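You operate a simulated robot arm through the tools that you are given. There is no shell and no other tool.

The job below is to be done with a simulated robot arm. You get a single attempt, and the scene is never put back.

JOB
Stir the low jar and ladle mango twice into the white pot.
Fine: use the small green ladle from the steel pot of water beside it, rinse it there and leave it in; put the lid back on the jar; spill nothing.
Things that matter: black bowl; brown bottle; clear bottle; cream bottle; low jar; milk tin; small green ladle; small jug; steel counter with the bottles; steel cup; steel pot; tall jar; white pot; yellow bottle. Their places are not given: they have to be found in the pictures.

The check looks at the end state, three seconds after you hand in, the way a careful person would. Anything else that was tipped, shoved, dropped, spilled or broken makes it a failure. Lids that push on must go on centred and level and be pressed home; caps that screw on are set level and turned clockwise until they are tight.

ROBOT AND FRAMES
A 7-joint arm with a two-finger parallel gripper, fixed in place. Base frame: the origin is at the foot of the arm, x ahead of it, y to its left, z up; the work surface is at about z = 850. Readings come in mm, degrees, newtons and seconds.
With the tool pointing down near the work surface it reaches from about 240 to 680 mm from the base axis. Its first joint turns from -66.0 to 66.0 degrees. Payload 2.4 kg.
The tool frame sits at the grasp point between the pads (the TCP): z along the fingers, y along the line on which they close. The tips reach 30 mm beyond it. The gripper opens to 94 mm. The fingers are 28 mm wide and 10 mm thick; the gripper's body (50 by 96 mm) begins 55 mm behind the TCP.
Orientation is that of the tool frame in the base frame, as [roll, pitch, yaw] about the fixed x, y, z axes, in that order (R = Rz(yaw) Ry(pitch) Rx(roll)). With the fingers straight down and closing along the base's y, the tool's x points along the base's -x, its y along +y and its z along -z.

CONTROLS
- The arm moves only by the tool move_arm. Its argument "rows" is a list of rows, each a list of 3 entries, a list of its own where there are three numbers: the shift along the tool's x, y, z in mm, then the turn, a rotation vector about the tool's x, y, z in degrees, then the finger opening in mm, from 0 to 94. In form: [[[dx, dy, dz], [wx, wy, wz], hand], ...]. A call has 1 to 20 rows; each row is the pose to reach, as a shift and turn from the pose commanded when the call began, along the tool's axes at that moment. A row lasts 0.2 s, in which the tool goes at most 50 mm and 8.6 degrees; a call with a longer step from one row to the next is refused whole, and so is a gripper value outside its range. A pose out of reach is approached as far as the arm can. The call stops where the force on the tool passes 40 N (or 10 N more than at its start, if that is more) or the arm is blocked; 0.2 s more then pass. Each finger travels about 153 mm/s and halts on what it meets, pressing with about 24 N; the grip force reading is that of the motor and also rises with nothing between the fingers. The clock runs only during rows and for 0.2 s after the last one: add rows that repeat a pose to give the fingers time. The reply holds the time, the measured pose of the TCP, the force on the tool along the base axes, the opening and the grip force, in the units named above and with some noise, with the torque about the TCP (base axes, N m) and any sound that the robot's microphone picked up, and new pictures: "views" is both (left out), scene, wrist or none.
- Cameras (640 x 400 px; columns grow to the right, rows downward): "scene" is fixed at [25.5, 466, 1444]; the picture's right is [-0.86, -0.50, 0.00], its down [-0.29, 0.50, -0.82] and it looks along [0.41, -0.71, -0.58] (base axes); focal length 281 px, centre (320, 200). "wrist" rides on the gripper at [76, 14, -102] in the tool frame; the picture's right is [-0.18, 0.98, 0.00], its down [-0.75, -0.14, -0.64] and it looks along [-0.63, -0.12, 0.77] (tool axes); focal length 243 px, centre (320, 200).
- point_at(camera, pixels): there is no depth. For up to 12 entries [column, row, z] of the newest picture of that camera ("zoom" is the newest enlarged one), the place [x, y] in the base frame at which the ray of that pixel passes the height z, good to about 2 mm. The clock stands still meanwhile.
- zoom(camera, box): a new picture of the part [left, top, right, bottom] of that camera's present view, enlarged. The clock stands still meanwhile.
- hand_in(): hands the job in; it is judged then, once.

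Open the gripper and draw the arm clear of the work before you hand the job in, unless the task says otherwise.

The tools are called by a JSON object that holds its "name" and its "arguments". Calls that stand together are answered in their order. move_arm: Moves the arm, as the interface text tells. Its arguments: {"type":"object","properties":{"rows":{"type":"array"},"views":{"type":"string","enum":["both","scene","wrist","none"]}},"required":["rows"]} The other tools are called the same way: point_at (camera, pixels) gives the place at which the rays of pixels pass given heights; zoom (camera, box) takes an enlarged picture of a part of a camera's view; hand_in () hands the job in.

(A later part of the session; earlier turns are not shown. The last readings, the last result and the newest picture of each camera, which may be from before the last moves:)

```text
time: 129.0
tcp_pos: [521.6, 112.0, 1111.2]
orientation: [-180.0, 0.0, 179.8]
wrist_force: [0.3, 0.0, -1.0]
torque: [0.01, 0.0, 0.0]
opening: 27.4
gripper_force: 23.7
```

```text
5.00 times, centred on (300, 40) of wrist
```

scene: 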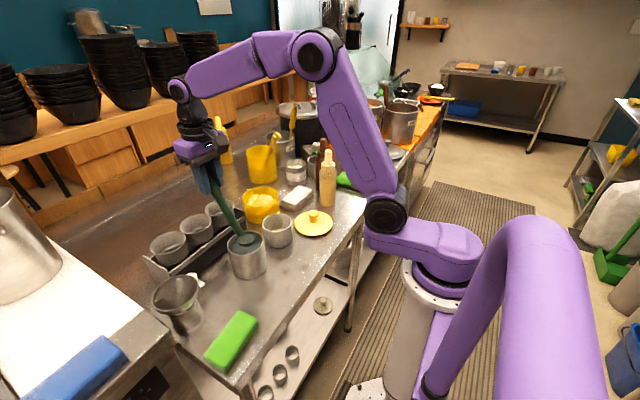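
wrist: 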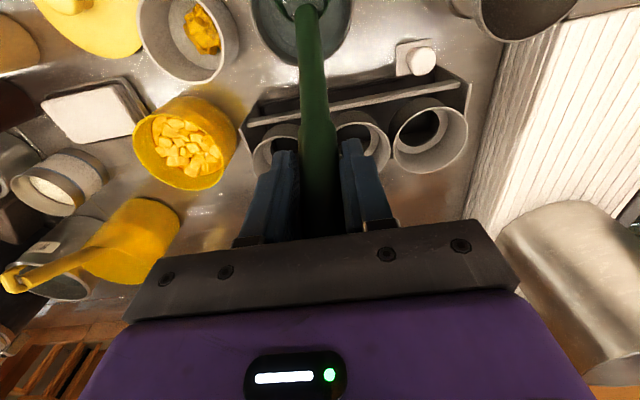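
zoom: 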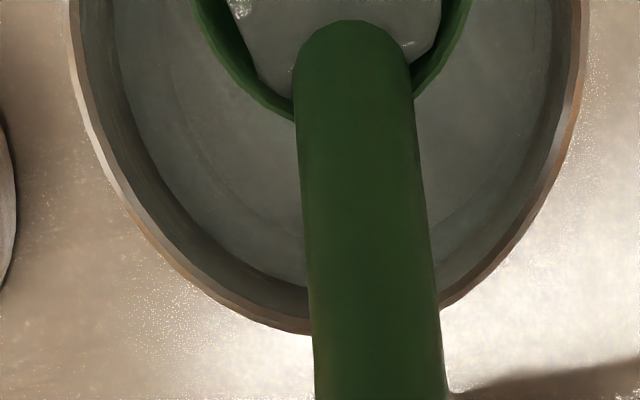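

The bowl now holds only clear water – rinsed clean. I dip once more with a small swish and then lower the ladle to its original resting pose (TCP ≈(516,111,1016)).

{"name": "move_arm", "arguments": {"rows": [[[1, 0, 12], [0, 0, 0], 5], [[2, 0, 26], [0, 0, 0], 5], [[2, 8, 40], [0, 0, 0], 5], [[2, -8, 50], [0, 0, 0], 5], [[2, 8, 55], [0, 0, 0], 5], [[2, -8, 58], [0, 0, 0], 5], [[2, 8, 60], [0, 0, 0], 5], [[3, -4, 62], [0, 0, 0], 5], [[3, -1, 68], [0, 0, 0], 5], [[4, -1, 75], [0, 0, 0], 5], [[4, -1, 81], [0, 0, 0], 5], [[4, -1, 86], [0, 0, 0], 5], [[4, -1, 90], [0, 0, 0], 5], [[4, -1, 90], [0, 0, 0], 5]]}}

{"name": "zoom", "arguments": {"camera": "scene", "box": [210, 190, 290, 280]}}

{"name": "zoom", "arguments": {"camera": "wrist", "box": [220, 0, 380, 110]}}

```text
time: 132.0
tcp_pos: [519.1, 111.5, 1020.0]
orientation: [180.0, 0.0, 179.7]
wrist_force: [-2.7, 0.6, 10.3]
torque: [0.08, 0.45, -0.07]
opening: 27.3
gripper_force: 23.6
```

scene: 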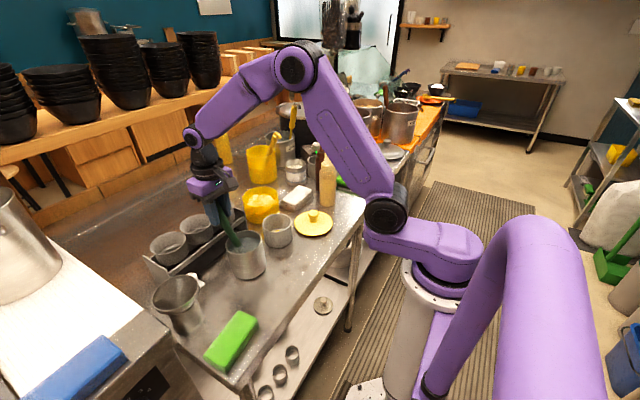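
wrist: 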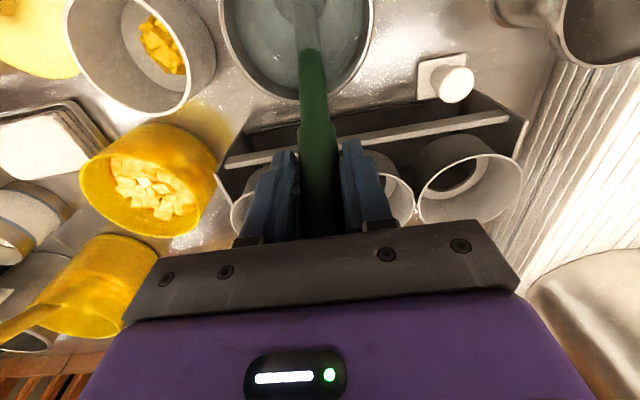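

```text
4.44 times, centred on (250, 235) of scene
```

zoom: 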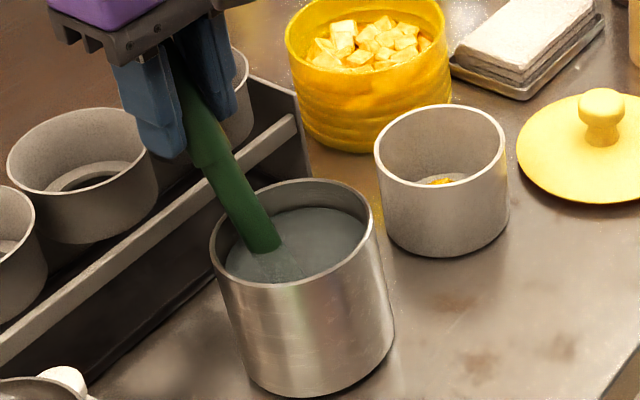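

```text
3.64 times, centred on (300, 55) of wrist
```

zoom: 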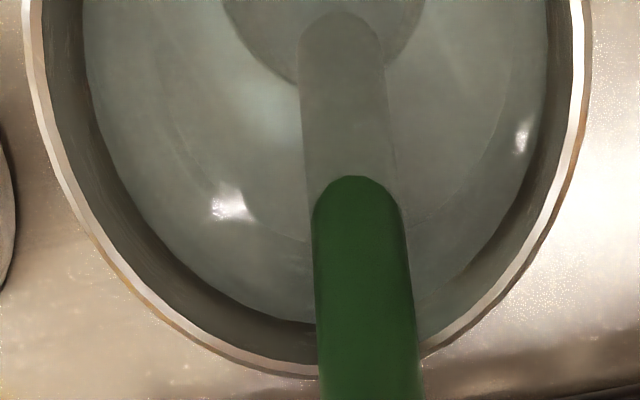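

The bowl has reached the pot's bottom (10 N). I back off 2 mm and open the fingers gradually so the handle leans gently onto the rim.

{"name": "move_arm", "arguments": {"rows": [[[0, 0, -2], [0, 0, 0], 5], [[0, 0, -2], [0, 0, 0], 26], [[0, 0, -2], [0, 0, 0], 29], [[0, 0, -2], [0, 0, 0], 32], [[0, 0, -2], [0, 0, 0], 36], [[0, 0, -2], [0, 0, 0], 42], [[0, 0, -2], [0, 0, 0], 50]]}}

{"name": "zoom", "arguments": {"camera": "scene", "box": [200, 180, 290, 280]}}

{"name": "zoom", "arguments": {"camera": "wrist", "box": [220, 0, 420, 230]}}

```text
time: 133.6
tcp_pos: [518.3, 111.8, 1020.9]
orientation: [179.9, 0.0, 179.9]
wrist_force: [0.0, -0.1, 0.1]
torque: [0.02, 0.0, 0.0]
opening: 50.0
gripper_force: 0.2
```

scene: 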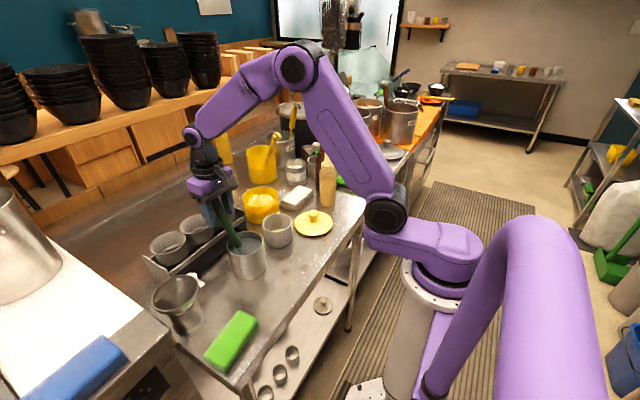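
wrist: 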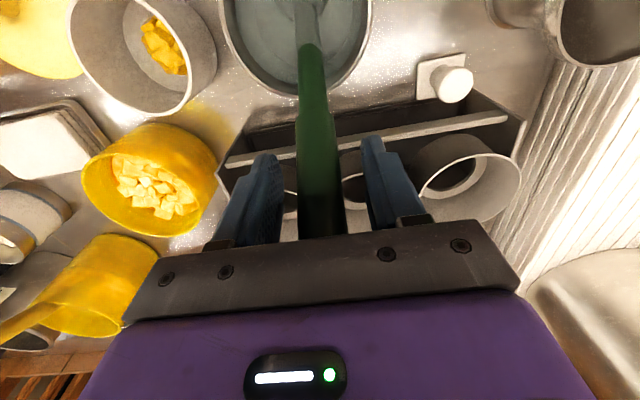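

```text
4.00 times, centred on (245, 230) of scene
```

zoom: 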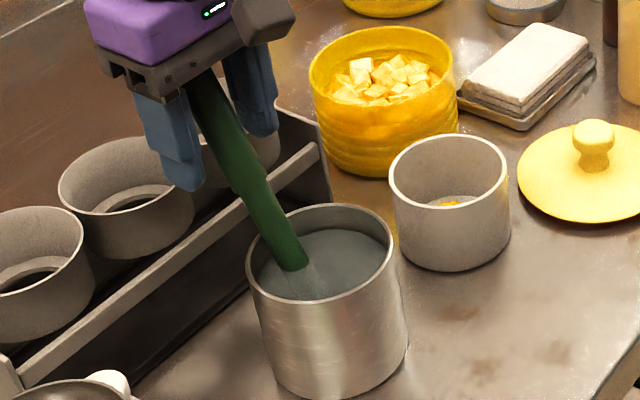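

```text
1.74 times, centred on (320, 115) of wrist
```

zoom: 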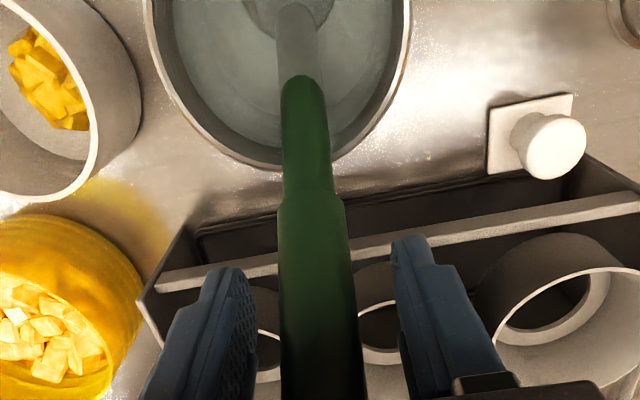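

Ladle released and leaning on the rim. I open fully and rise straight up clear of the handle.

{"name": "move_arm", "arguments": {"rows": [[[0, 0, 0], [0, 0, 0], 70], [[0, 0, 0], [0, 0, 0], 94], [[0, 0, -10], [0, 0, 0], 94], [[0, 0, -30], [0, 0, 0], 94], [[0, 0, -60], [0, 0, 0], 94], [[0, 0, -100], [0, 0, 0], 94], [[0, 0, -145], [0, 0, 0], 94], [[0, 0, -180], [0, 0, 0], 94]]}}

{"name": "zoom", "arguments": {"camera": "scene", "box": [190, 170, 290, 290]}}

{"name": "zoom", "arguments": {"camera": "wrist", "box": [120, 0, 440, 200]}}

```text
time: 135.4
tcp_pos: [519.6, 108.0, 1202.2]
orientation: [-179.9, -0.2, 179.8]
wrist_force: [0.1, -0.2, 0.4]
torque: [-0.01, 0.01, -0.01]
opening: 94.0
gripper_force: 0.1
```

scene: 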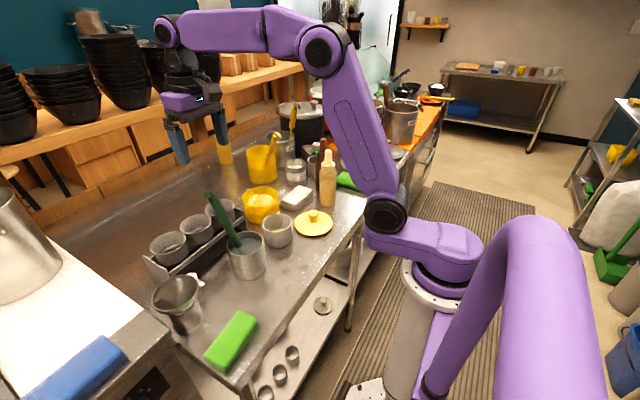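
wrist: 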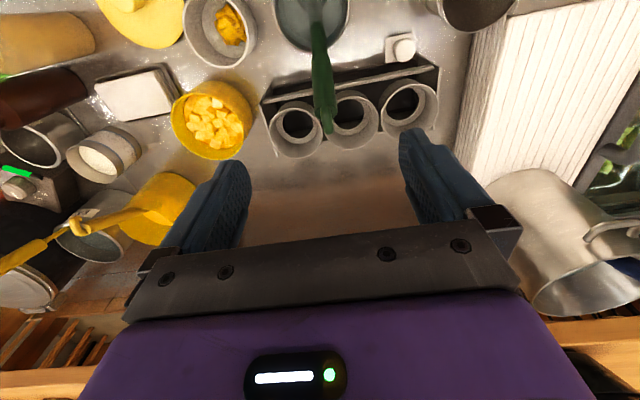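

```text
3.33 times, centred on (240, 230) of scene
```

zoom: 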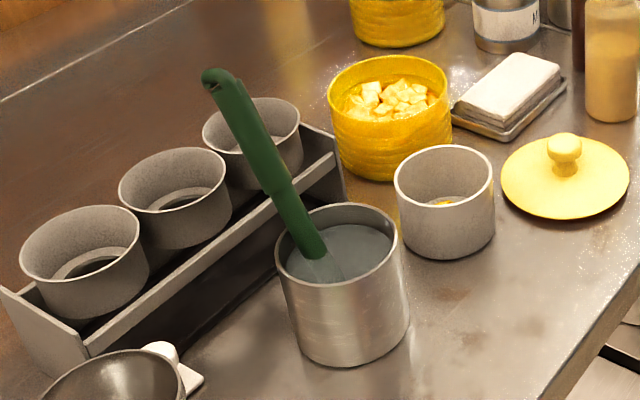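

```text
2.00 times, centred on (280, 100) of wrist
```

zoom: 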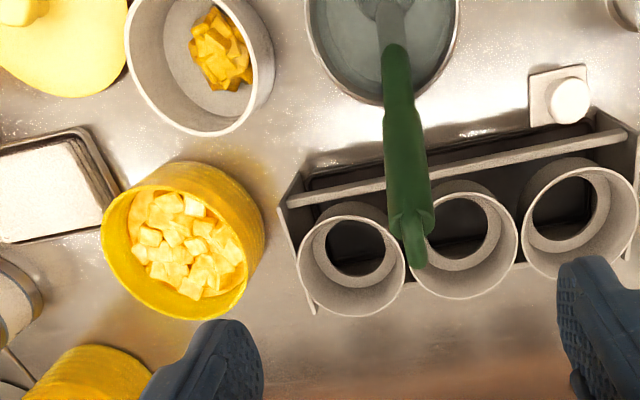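

Ladle rests as it was, and the white pot holds both ladlefuls. I now go back for the lid at (385,-130), arriving above it at height.

{"name": "move_arm", "arguments": {"rows": [[[10, -20, 0], [0, 0, 0], 80], [[32, -58, 0], [0, 0, 0], 70], [[56, -100, 0], [0, 0, 0], 70], [[80, -143, 0], [0, 0, 0], 70], [[103, -185, 0], [0, 0, 0], 70], [[122, -220, 0], [0, 0, 0], 70], [[133, -240, 20], [0, 0, 0], 70], [[133, -240, 65], [0, 0, 0], 70], [[133, -240, 110], [0, 0, 0], 70], [[133, -240, 150], [0, 0, 0], 70], [[133, -240, 170], [0, 0, 0], 70]]}}

{"name": "zoom", "arguments": {"camera": "wrist", "box": [220, 0, 420, 180]}}

```text
time: 137.8
tcp_pos: [381.8, -125.0, 1029.5]
orientation: [180.0, 0.1, 179.6]
wrist_force: [-0.7, 0.0, 0.1]
torque: [0.0, 0.03, -0.01]
opening: 70.0
gripper_force: 0.1
```

scene: 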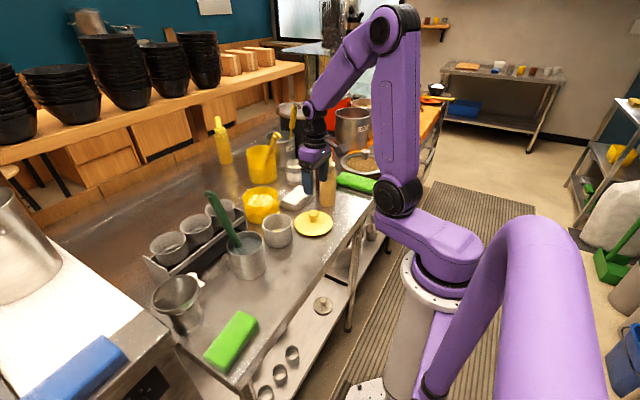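
wrist: 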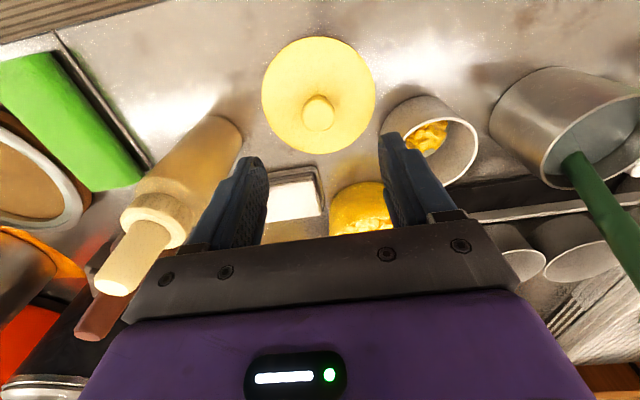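

```text
2.22 times, centred on (320, 90) of wrist
```

zoom: 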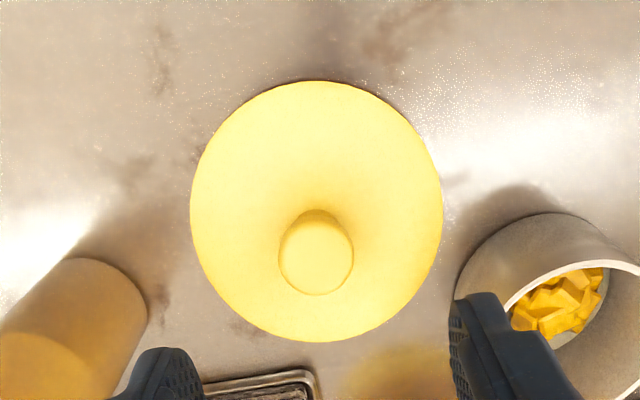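

Knob at wrist (318,115). I get its place before descending.

{"name": "point_at", "arguments": {"camera": "wrist", "pixels": [[318.2, 114.8, 903], [318.2, 114.8, 893], [262, 95, 868], [376, 97, 868], [318, 37, 868], [318, 153, 868]]}}

```text
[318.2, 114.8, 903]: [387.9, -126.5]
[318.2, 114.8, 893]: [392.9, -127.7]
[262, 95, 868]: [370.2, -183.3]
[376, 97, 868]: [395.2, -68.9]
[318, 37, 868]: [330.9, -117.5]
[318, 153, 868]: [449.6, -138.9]
```

Knob ≈(388,-127). I shift by ~6 mm and descend to just above the knob, then recheck the alignment.

{"name": "move_arm", "arguments": {"rows": [[[-3, -1, 25], [0, 0, 0], 70], [[-6, -1.7, 50], [0, 0, 0], 70], [[-6.5, -1.7, 70], [0, 0, 0], 70], [[-6.5, -1.7, 82], [0, 0, 0], 70], [[-6.5, -1.7, 82], [0, 0, 0], 70]], "views": "wrist"}}

{"name": "zoom", "arguments": {"camera": "wrist", "box": [220, 20, 420, 230]}}

{"name": "zoom", "arguments": {"camera": "scene", "box": [270, 160, 350, 250]}}

```text
time: 139.0
tcp_pos: [389.7, -128.8, 949.6]
orientation: [-180.0, -0.1, 179.7]
wrist_force: [-0.5, 0.3, 0.7]
torque: [-0.04, 0.01, 0.0]
opening: 70.2
gripper_force: 0.0
```

wrist: 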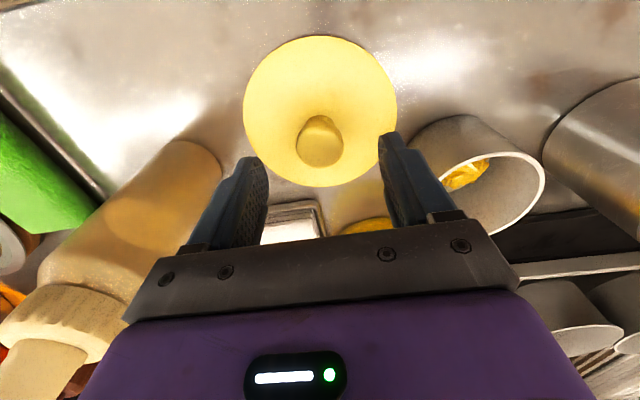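

```text
1.90 times, centred on (320, 125) of wrist
```

zoom: 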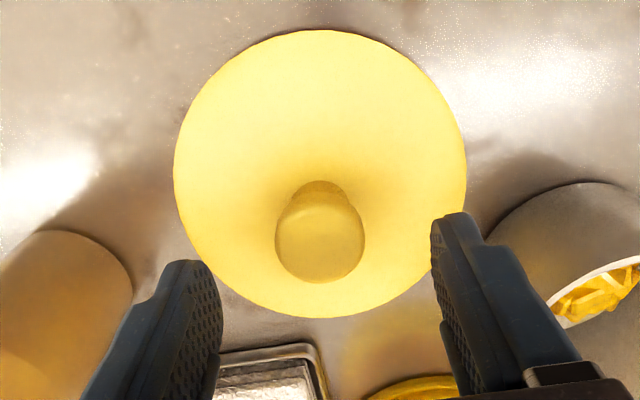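

```text
4.44 times, centred on (310, 205) of scene
```

zoom: 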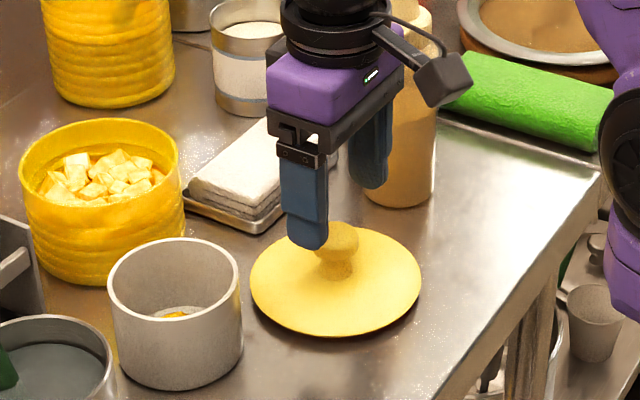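

Knob is centred at (320,145). I descend to TCP ≈905 and close on the knob.

{"name": "move_arm", "arguments": {"rows": [[[0, 0, 20], [0, 0, 0], 70], [[0, 0, 34], [0, 0, 0], 70], [[0, 0, 43], [0, 0, 0], 70], [[0, 0, 43], [0, 0, 0], 50], [[0, 0, 43], [0, 0, 0], 30], [[0, 0, 43], [0, 0, 0], 8], [[0, 0, 43], [0, 0, 0], 8]], "views": "wrist"}}

{"name": "zoom", "arguments": {"camera": "wrist", "box": [220, 20, 420, 230]}}

{"name": "zoom", "arguments": {"camera": "scene", "box": [270, 160, 350, 250]}}

```text
time: 140.6
tcp_pos: [389.1, -129.9, 906.2]
orientation: [-180.0, 0.0, 179.8]
wrist_force: [0.1, 0.4, -0.2]
torque: [-0.01, 0.0, 0.03]
opening: 32.1
gripper_force: 23.6
```

wrist: 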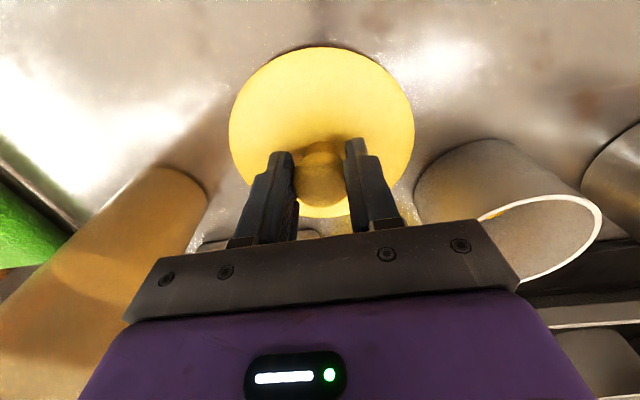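

```text
1.90 times, centred on (320, 125) of wrist
```

zoom: 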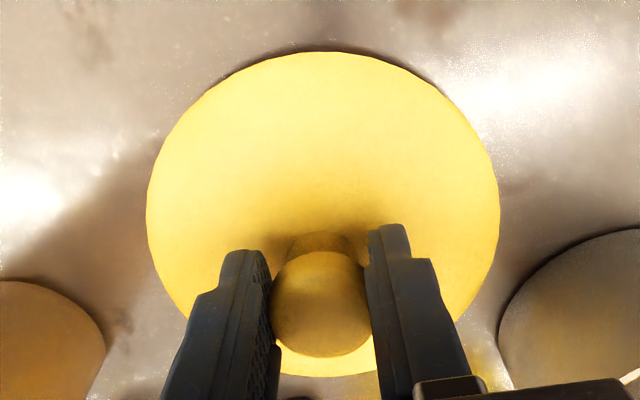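

```text
4.44 times, centred on (310, 205) of scene
```

zoom: 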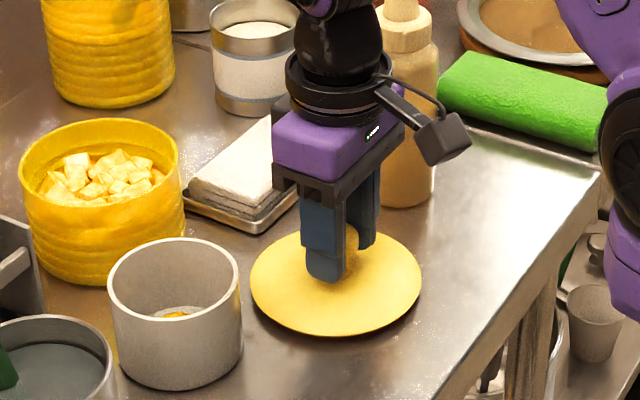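

The knob is held again. Before lifting, I compare the jar's place in the scene view with the early picture (same crop) to see whether the jar has shifted.

{"name": "zoom", "arguments": {"camera": "scene", "box": [220, 165, 320, 295]}}

{"name": "zoom", "arguments": {"camera": "scene", "box": [230, 170, 290, 230]}}

```text
3.08 times, centred on (270, 230) of scene
```

zoom: 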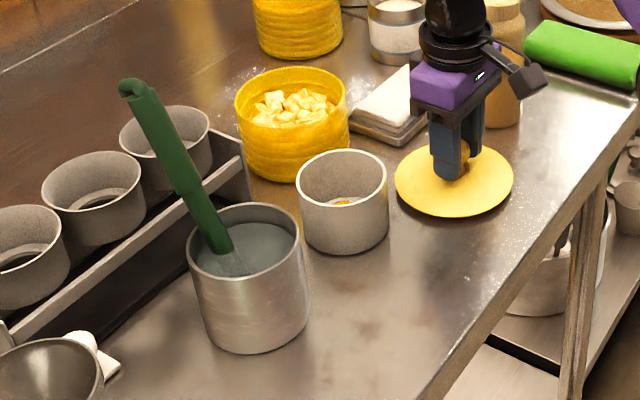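

```text
6.67 times, centred on (260, 200) of scene
```

zoom: 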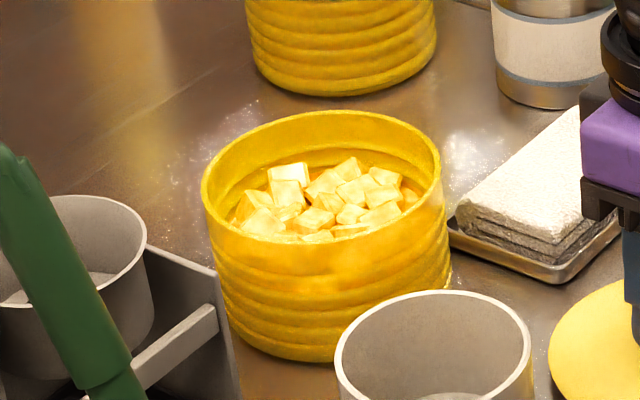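

The jar has not moved noticeably, so the original removal pose (TCP ≈(563.5,-89.5)) is the target. I lift the lid gently and check it hangs level.

{"name": "move_arm", "arguments": {"rows": [[[0, 0, -4], [0, 0, 0], 8], [[0, 0, -12], [0, 0, 0], 8], [[0, 0, -25], [0, 0, 0], 8], [[0, 0, -45], [0, 0, 0], 8], [[0, 0, -70], [0, 0, 0], 8], [[0, 0, -100], [0, 0, 0], 8], [[0, 0, -135], [0, 0, 0], 8], [[0, 0, -160], [0, 0, 0], 8], [[0, 0, -165], [0, 0, 0], 8]]}}

{"name": "zoom", "arguments": {"camera": "scene", "box": [270, 120, 350, 230]}}

```text
time: 142.6
tcp_pos: [388.1, -129.1, 1072.0]
orientation: [180.0, -0.1, 179.8]
wrist_force: [0.3, 0.8, -0.1]
torque: [-0.01, 0.01, 0.02]
opening: 32.1
gripper_force: 24.5
```

scene: 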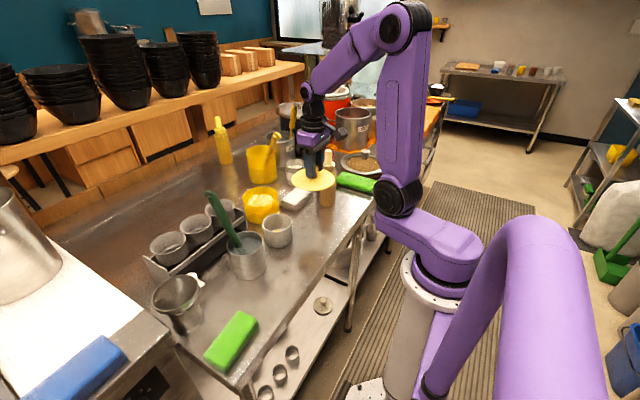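
wrist: 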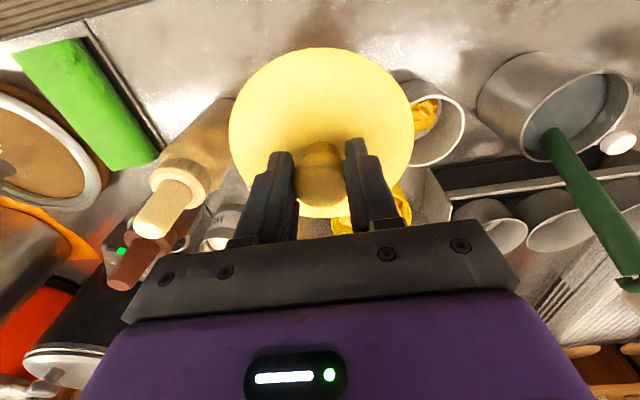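

```text
3.64 times, centred on (310, 175) of scene
```

zoom: 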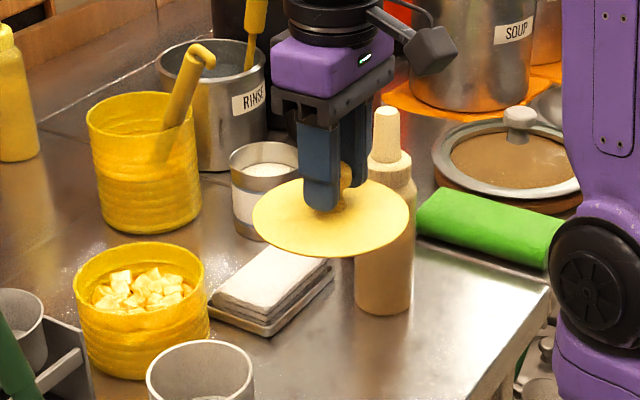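

Lid is level. I carry it above the jar to TCP ≈(563.5,-89.5), staying high.

{"name": "move_arm", "arguments": {"rows": [[[-12, 3, 0], [0, 0, 0], 8], [[-38, 9, 0], [0, 0, 0], 8], [[-70, 16, 0], [0, 0, 0], 8], [[-104, 24, 0], [0, 0, 0], 8], [[-136, 31, 0], [0, 0, 0], 8], [[-160, 37, 0], [0, 0, 0], 8], [[-173, 40, 0], [0, 0, 0], 8], [[-175, 40, 0], [0, 0, 0], 8], [[-175, 40, 20], [0, 0, 0], 8], [[-175, 40, 40], [0, 0, 0], 8], [[-175, 40, 50], [0, 0, 0], 8], [[-175, 40, 50], [0, 0, 0], 8]]}}

{"name": "zoom", "arguments": {"camera": "wrist", "box": [220, 30, 430, 220]}}

{"name": "zoom", "arguments": {"camera": "scene", "box": [220, 130, 320, 230]}}

```text
time: 145.2
tcp_pos: [563.5, -91.8, 1021.1]
orientation: [179.9, 0.0, 179.8]
wrist_force: [0.6, 0.7, 0.1]
torque: [0.0, -0.01, 0.0]
opening: 31.6
gripper_force: 23.8
```

scene: 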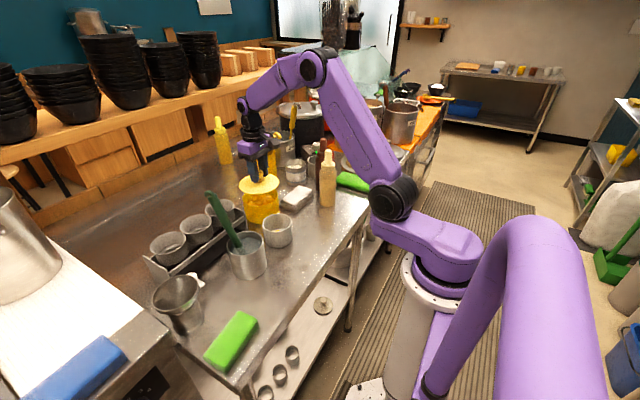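
wrist: 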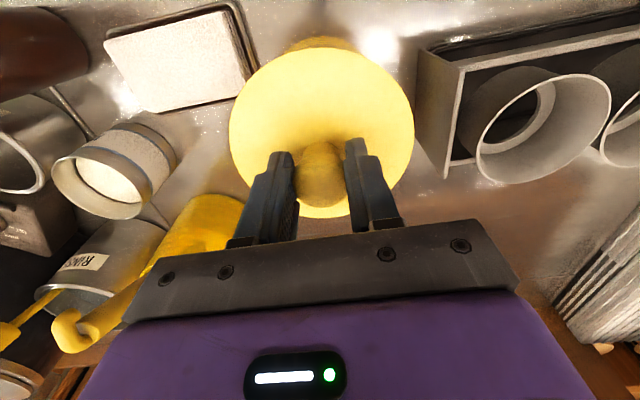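

```text
2.11 times, centred on (325, 125) of wrist
```

zoom: 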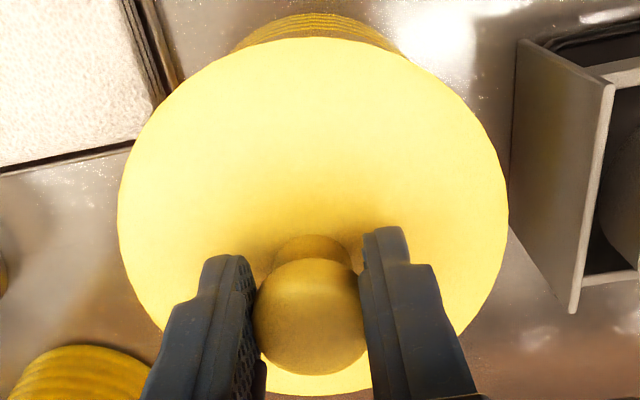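

```text
4.00 times, centred on (270, 180) of scene
```

zoom: 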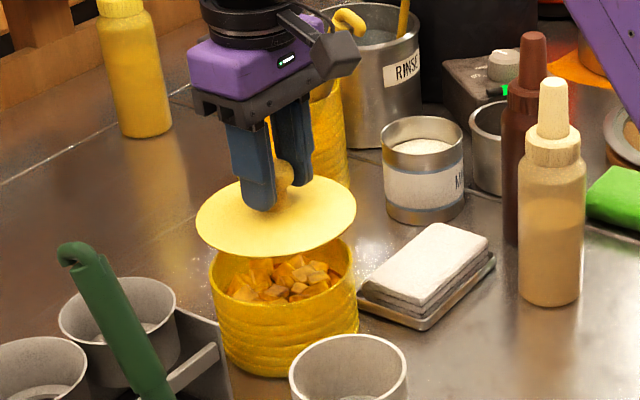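

Jar and lid line up roughly. I lower to TCP ≈989, the same height as in the removal picture, to compare the two views directly.

{"name": "move_arm", "arguments": {"rows": [[[0, 0, 10], [0, 0, 0], 8], [[0, 0, 20], [0, 0, 0], 8], [[0, 0, 28], [0, 0, 0], 8], [[0, 0, 32], [0, 0, 0], 8], [[0, 0, 32], [0, 0, 0], 8]]}}

{"name": "zoom", "arguments": {"camera": "wrist", "box": [220, 30, 430, 220]}}

{"name": "zoom", "arguments": {"camera": "scene", "box": [220, 130, 320, 230]}}

{"name": "zoom", "arguments": {"camera": "scene", "box": [230, 175, 290, 235]}}

```text
time: 146.4
tcp_pos: [566.2, -88.9, 988.1]
orientation: [-180.0, 0.0, 179.8]
wrist_force: [0.2, -0.5, 0.2]
torque: [0.0, 0.0, 0.02]
opening: 31.7
gripper_force: 24.2
```

scene: 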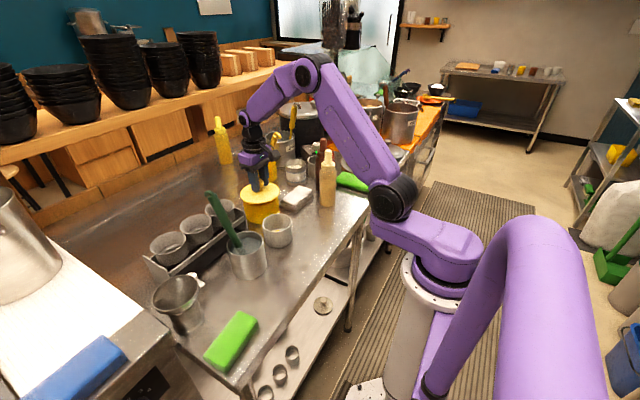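
wrist: 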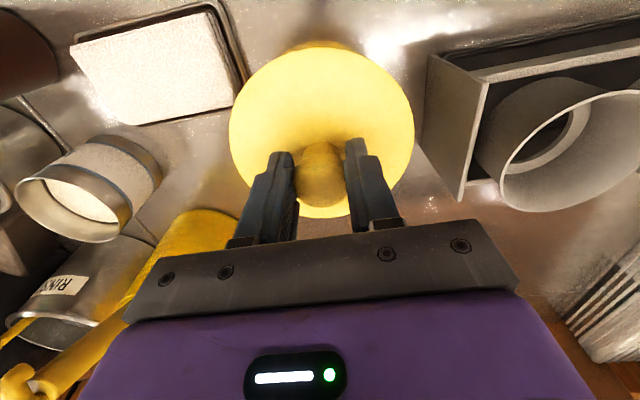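

```text
2.11 times, centred on (325, 125) of wrist
```

zoom: 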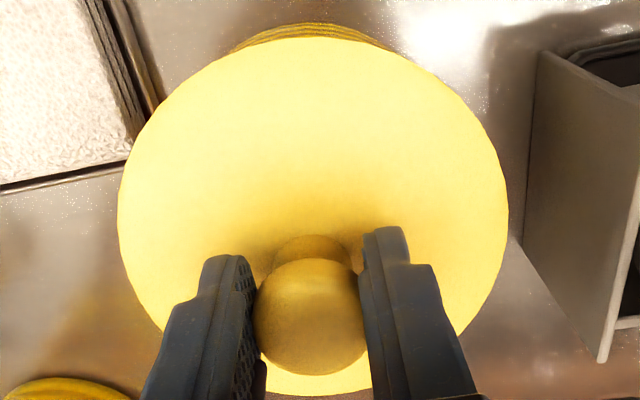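

```text
4.00 times, centred on (270, 180) of scene
```

zoom: 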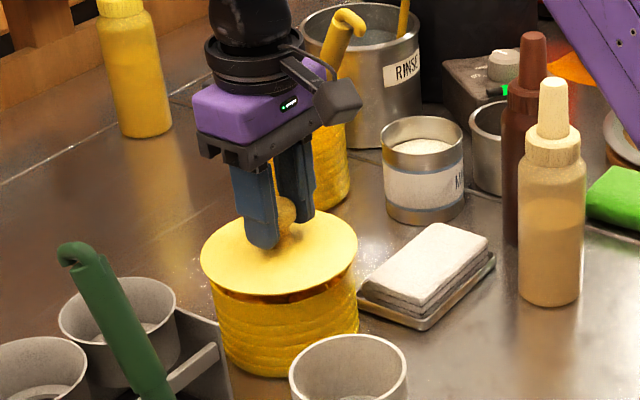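

```text
6.67 times, centred on (260, 205) of scene
```

zoom: 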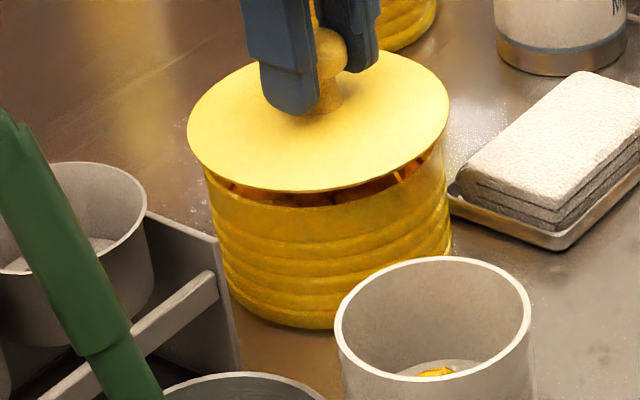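

Comparing with the removal picture, the lid sits about 2 mm too far toward the base in the grip relative to the jar. I shift +2.2 mm in x, +0.5 mm in y and lower in 2 mm steps.

{"name": "move_arm", "arguments": {"rows": [[[-2.2, 0.5, 0], [0, 0, 0], 8], [[-2.2, 0.5, 2], [0, 0, 0], 8], [[-2.2, 0.5, 4], [0, 0, 0], 8], [[-2.2, 0.5, 6], [0, 0, 0], 8], [[-2.2, 0.5, 8], [0, 0, 0], 8]]}}

{"name": "zoom", "arguments": {"camera": "scene", "box": [230, 175, 290, 235]}}

{"name": "zoom", "arguments": {"camera": "wrist", "box": [220, 30, 430, 220]}}

```text
time: 147.6
tcp_pos: [566.9, -89.3, 981.3]
orientation: [-180.0, 0.0, 179.8]
wrist_force: [0.2, -0.3, -1.0]
torque: [-0.03, -0.02, -0.05]
opening: 31.8
gripper_force: 23.7
```

scene: 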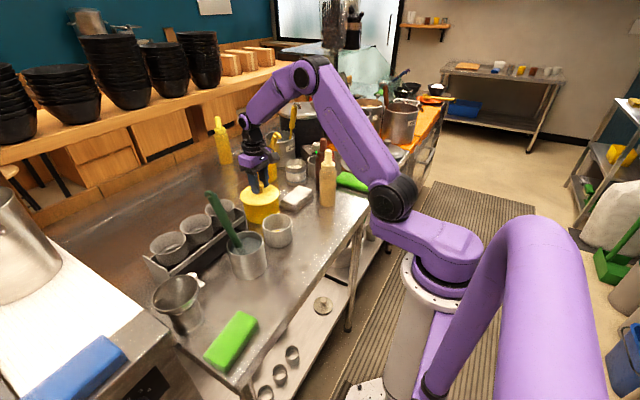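
wrist: 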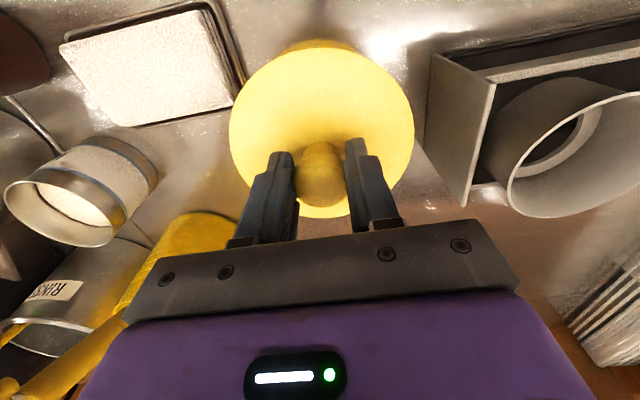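

```text
6.67 times, centred on (260, 205) of scene
```

zoom: 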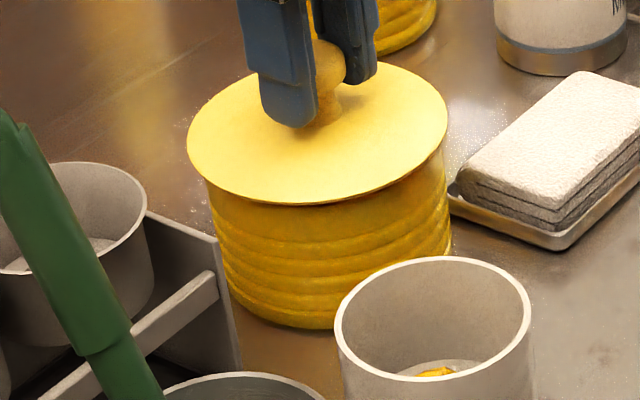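

```text
2.11 times, centred on (325, 125) of wrist
```

zoom: 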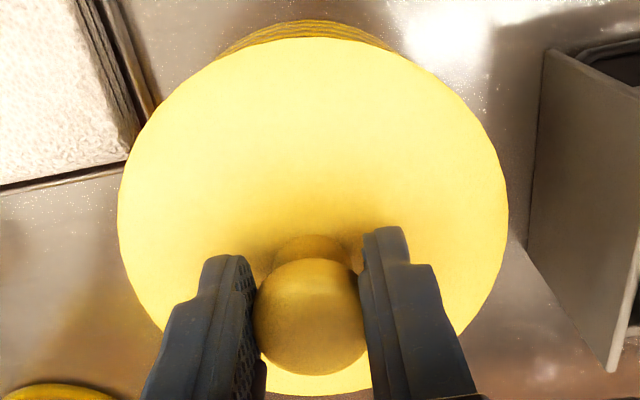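

No contact yet at TCP ≈981 and the gap is nearly closed, so the plug is entering. I keep lowering in small steps.

{"name": "move_arm", "arguments": {"rows": [[[0, 0, 1.5], [0, 0, 0], 8], [[0, 0, 3], [0, 0, 0], 8], [[0, 0, 4.5], [0, 0, 0], 8], [[0, 0, 6], [0, 0, 0], 8]], "views": "none"}}

{"name": "zoom", "arguments": {"camera": "scene", "box": [230, 175, 290, 235]}}

{"name": "zoom", "arguments": {"camera": "wrist", "box": [220, 30, 430, 220]}}

```text
time: 148.6
tcp_pos: [566.9, -88.8, 975.9]
orientation: [180.0, 0.1, 179.8]
wrist_force: [0.2, -0.3, -0.5]
torque: [0.01, 0.01, -0.03]
opening: 31.8
gripper_force: 24.0
```

```text
6.67 times, centred on (260, 205) of scene
```

zoom: 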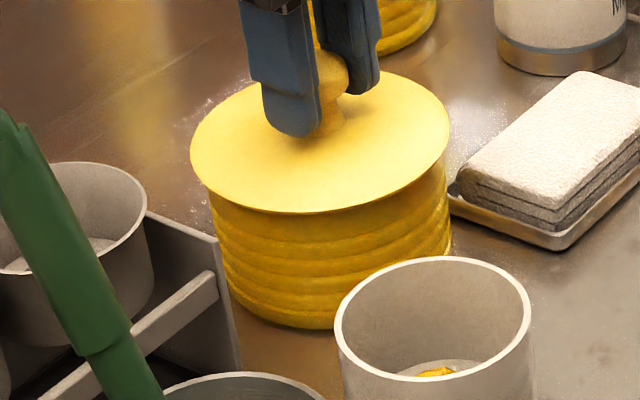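

```text
2.11 times, centred on (325, 125) of wrist
```

zoom: 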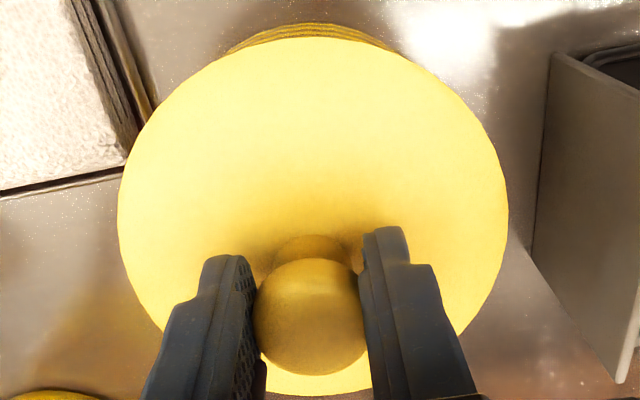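

Still free at TCP ≈975. I continue down in 1 mm steps to feel the seat.

{"name": "move_arm", "arguments": {"rows": [[[0, 0, 1], [0, 0, 0], 8], [[0, 0, 2], [0, 0, 0], 8], [[0, 0, 3], [0, 0, 0], 8], [[0, 0, 4], [0, 0, 0], 8]], "views": "none"}}

{"name": "zoom", "arguments": {"camera": "scene", "box": [230, 175, 290, 235]}}

```text
time: 149.6
tcp_pos: [567.7, -90.0, 973.1]
orientation: [-179.9, 0.1, 179.8]
wrist_force: [-5.6, -0.5, 25.0]
torque: [0.06, 0.11, -0.06]
opening: 31.7
gripper_force: 24.3
```

```text
6.67 times, centred on (260, 205) of scene
```

zoom: 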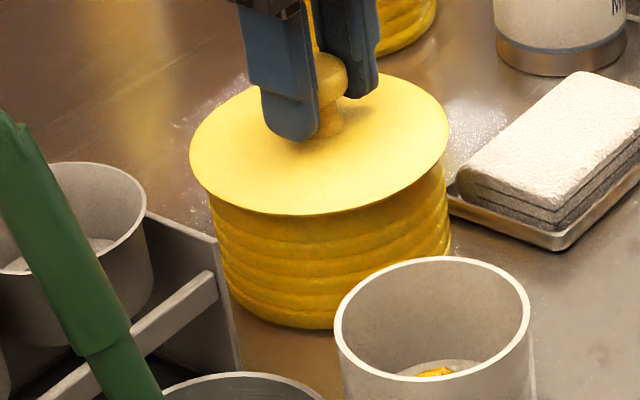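

Firm contact (25 N) with the lid at its original height in the view. I release the knob, rise and inspect the seating.

{"name": "move_arm", "arguments": {"rows": [[[0, 0, -1.5], [0, 0, 0], 8], [[0, 0, -1.5], [0, 0, 0], 36], [[0, 0, -1.5], [0, 0, 0], 50], [[0, 0, -1.5], [0, 0, 0], 60], [[0, 0, -15], [0, 0, 0], 60], [[0, 0, -40], [0, 0, 0], 60], [[0, 0, -70], [0, 0, 0], 60], [[0, 0, -90], [0, 0, 0], 60]]}}

{"name": "zoom", "arguments": {"camera": "scene", "box": [230, 175, 290, 235]}}

{"name": "zoom", "arguments": {"camera": "wrist", "box": [220, 0, 420, 180]}}

```text
time: 151.4
tcp_pos: [570.2, -88.7, 1059.2]
orientation: [-180.0, -0.1, 179.7]
wrist_force: [0.3, 0.7, 0.3]
torque: [0.01, 0.0, 0.0]
opening: 60.1
gripper_force: 0.1
```

scene: 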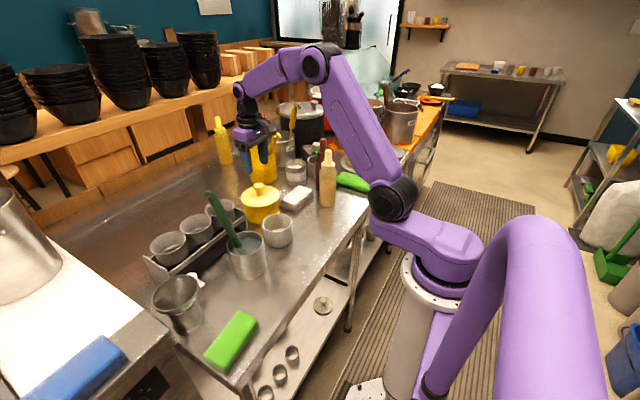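
wrist: 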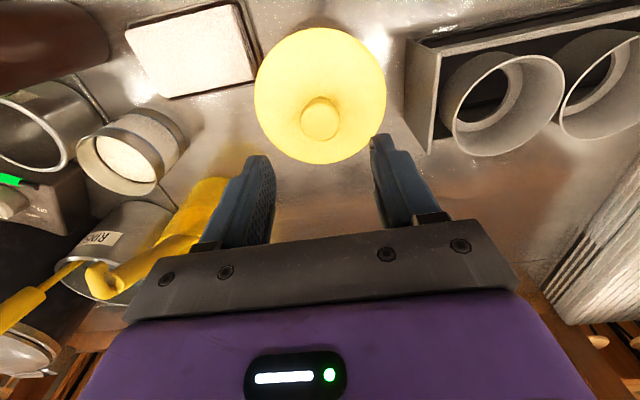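

```text
6.67 times, centred on (260, 205) of scene
```

zoom: 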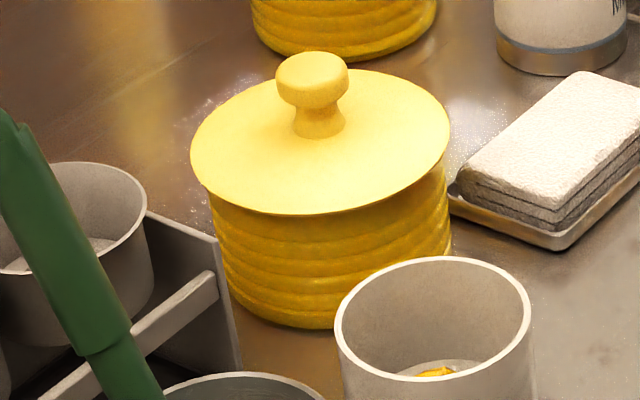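

```text
2.22 times, centred on (320, 90) of wrist
```

zoom: 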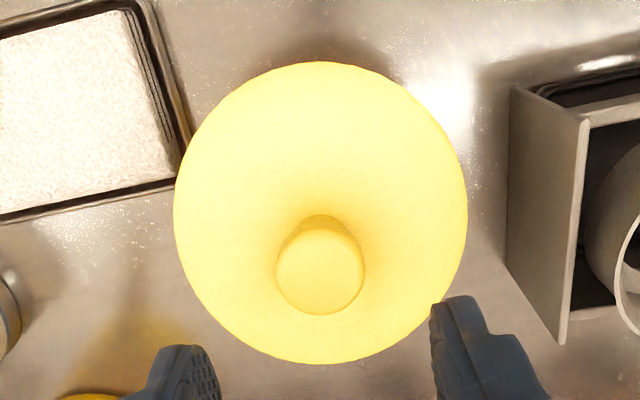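

The lid is on and looks level. To press it home I close the fingers and centre them over the knob; first the knob's exact place.

{"name": "point_at", "arguments": {"camera": "wrist", "pixels": [[320, 119.3, 970], [320, 119.3, 965], [254.3, 96, 934], [386.5, 97, 934], [320, 28, 934], [320, 163.5, 934]]}}

{"name": "point_at", "arguments": {"camera": "scene", "pixels": [[259.8, 196.6, 934], [258.9, 185.8, 972]]}}

```text
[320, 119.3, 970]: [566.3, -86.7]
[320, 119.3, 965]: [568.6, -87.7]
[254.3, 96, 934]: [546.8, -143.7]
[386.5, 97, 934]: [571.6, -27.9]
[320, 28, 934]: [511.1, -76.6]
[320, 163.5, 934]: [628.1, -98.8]
```

```text
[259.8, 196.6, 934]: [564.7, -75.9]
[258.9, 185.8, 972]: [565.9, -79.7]
```

Knob ≈(566.5,-87). I close the fingers fully and descend to just above the knob's top.

{"name": "move_arm", "arguments": {"rows": [[[1, 2, 0], [0, 0, 0], 30], [[1, 2, 0], [0, 0, 0], 0], [[1, 2, 15], [0, 0, 0], 0], [[1, 2, 32], [0, 0, 0], 0], [[1, 2, 44], [0, 0, 0], 0], [[1, 2, 50], [0, 0, 0], 0]]}}

{"name": "zoom", "arguments": {"camera": "scene", "box": [230, 165, 290, 225]}}

{"name": "zoom", "arguments": {"camera": "wrist", "box": [220, 30, 420, 210]}}

```text
time: 152.8
tcp_pos: [568.5, -88.1, 1012.5]
orientation: [-179.9, 0.1, 179.8]
wrist_force: [-0.6, 0.0, 0.2]
torque: [-0.02, -0.04, 0.0]
opening: 0.0
gripper_force: 23.8
```

scene: 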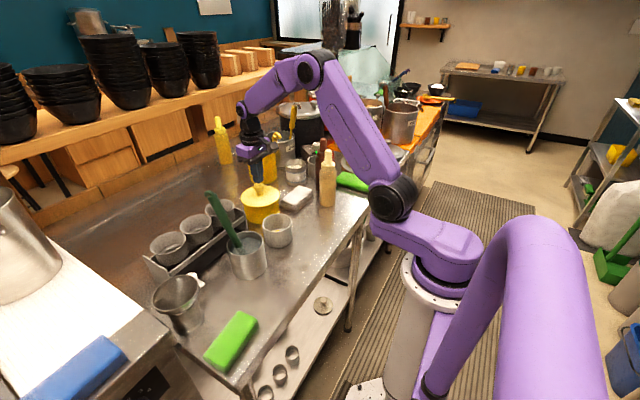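
wrist: 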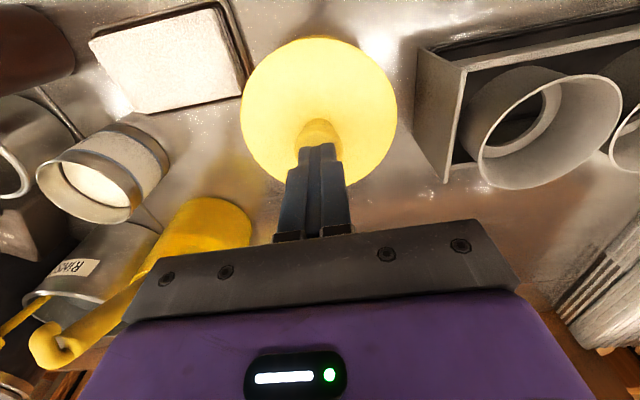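

```text
6.67 times, centred on (260, 195) of scene
```

zoom: 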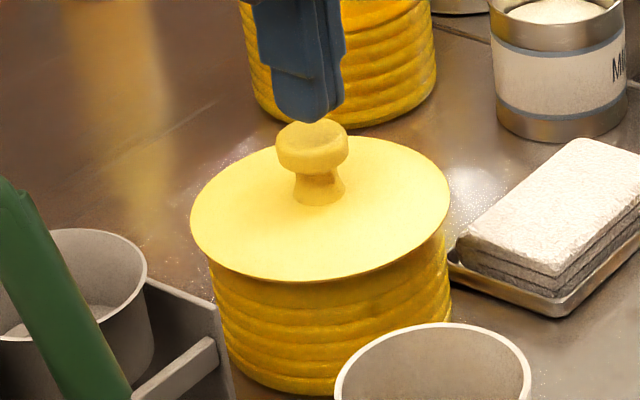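

```text
2.22 times, centred on (320, 120) of wrist
```

zoom: 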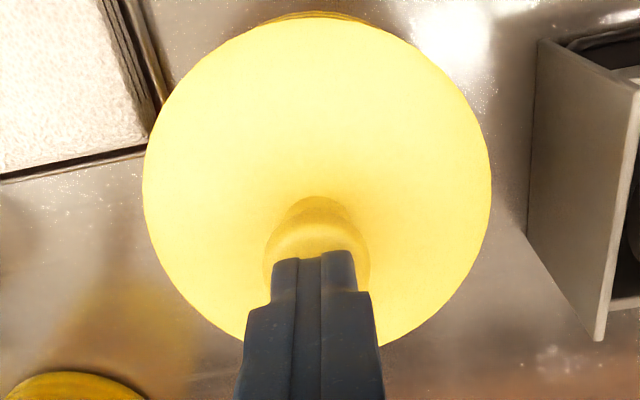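

Fingertips are right above the knob. I press down in 1 mm steps; the call stops by itself at 40 N.

{"name": "move_arm", "arguments": {"rows": [[[2, 0, 3], [0, 0, 0], 0], [[2, 0, 5], [0, 0, 0], 0], [[2, 0, 6], [0, 0, 0], 0], [[2, 0, 7], [0, 0, 0], 0], [[2, 0, 8], [0, 0, 0], 0], [[2, 0, 9], [0, 0, 0], 0], [[2, 0, 10], [0, 0, 0], 0], [[2, 0, 11], [0, 0, 0], 0], [[2, 0, 12], [0, 0, 0], 0]]}}

{"name": "zoom", "arguments": {"camera": "scene", "box": [230, 165, 290, 225]}}

```text
time: 154.8
tcp_pos: [565.1, -86.6, 999.7]
orientation: [180.0, -0.1, 179.9]
wrist_force: [-0.4, 0.2, -0.6]
torque: [-0.01, -0.03, 0.01]
opening: 0.0
gripper_force: 23.8
```

scene: 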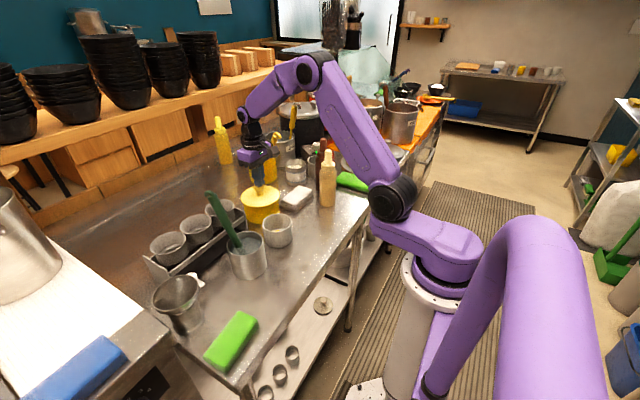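
wrist: 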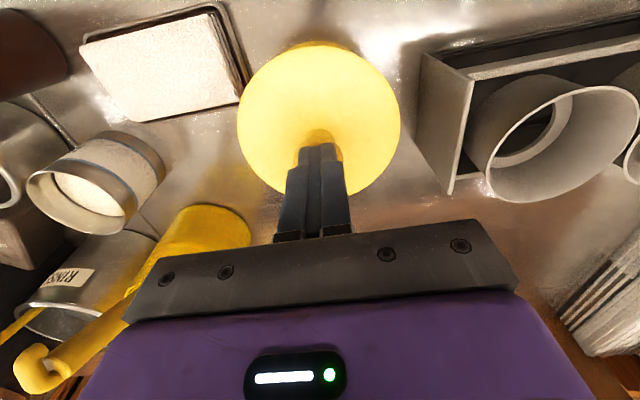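

```text
6.67 times, centred on (260, 195) of scene
```

zoom: 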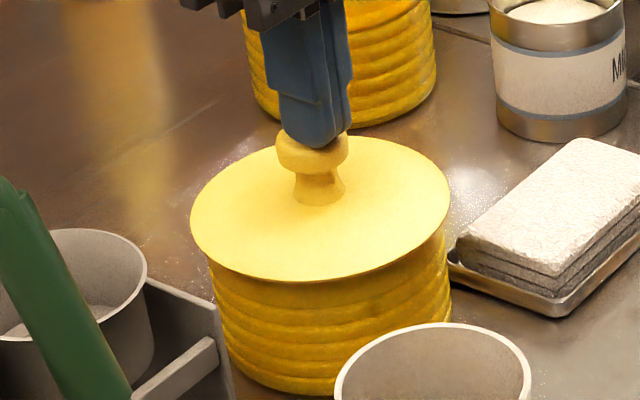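

Almost touching; no force yet. I continue down in 1 mm steps.

{"name": "move_arm", "arguments": {"rows": [[[0, 0, 1], [0, 0, 0], 0], [[0, 0, 2], [0, 0, 0], 0], [[0, 0, 3], [0, 0, 0], 0], [[0, 0, 4], [0, 0, 0], 0], [[0, 0, 5], [0, 0, 0], 0], [[0, 0, 6], [0, 0, 0], 0], [[0, 0, 7], [0, 0, 0], 0], [[0, 0, 8], [0, 0, 0], 0], [[0, 0, 9], [0, 0, 0], 0], [[0, 0, 10], [0, 0, 0], 0]]}}

{"name": "zoom", "arguments": {"camera": "scene", "box": [230, 165, 290, 225]}}

```text
time: 156.1
tcp_pos: [567.0, -86.9, 997.9]
orientation: [-179.8, 0.5, 179.8]
wrist_force: [-1.7, 0.8, 7.3]
torque: [0.01, 0.13, 0.02]
opening: 0.1
gripper_force: 23.9
stopped in row 6: the force on the tool passed its limit at 44 N (the readings are from after the stop); the commanded pose is now the measured one
```

scene: 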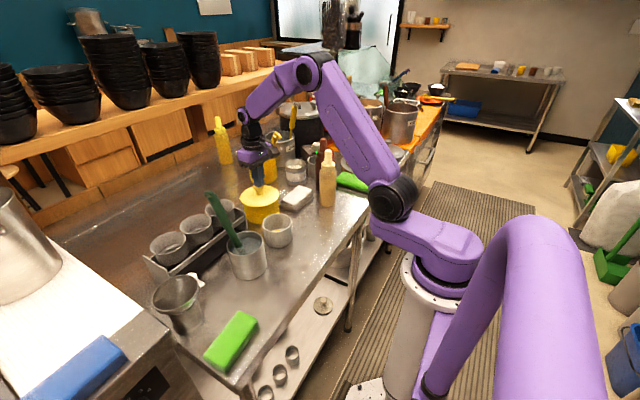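
wrist: 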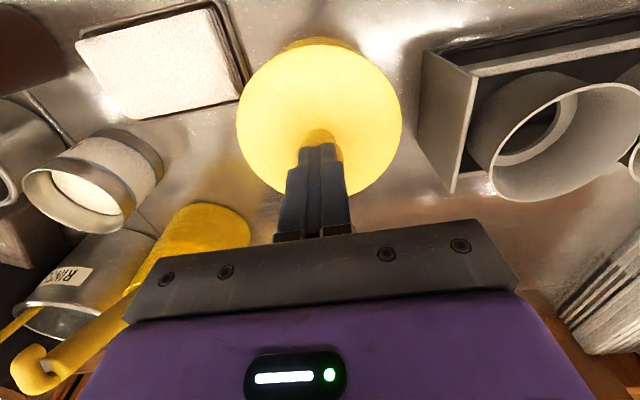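

```text
6.67 times, centred on (260, 195) of scene
```

zoom: 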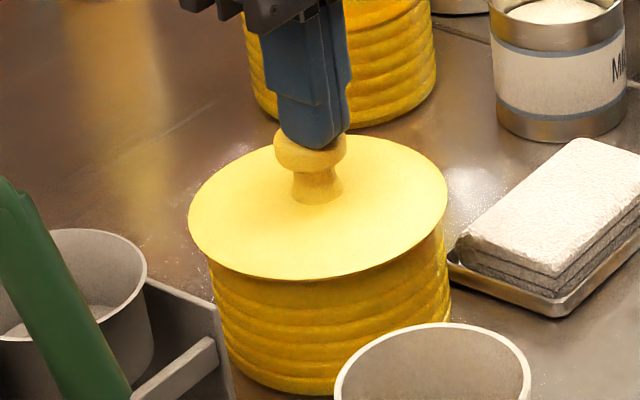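

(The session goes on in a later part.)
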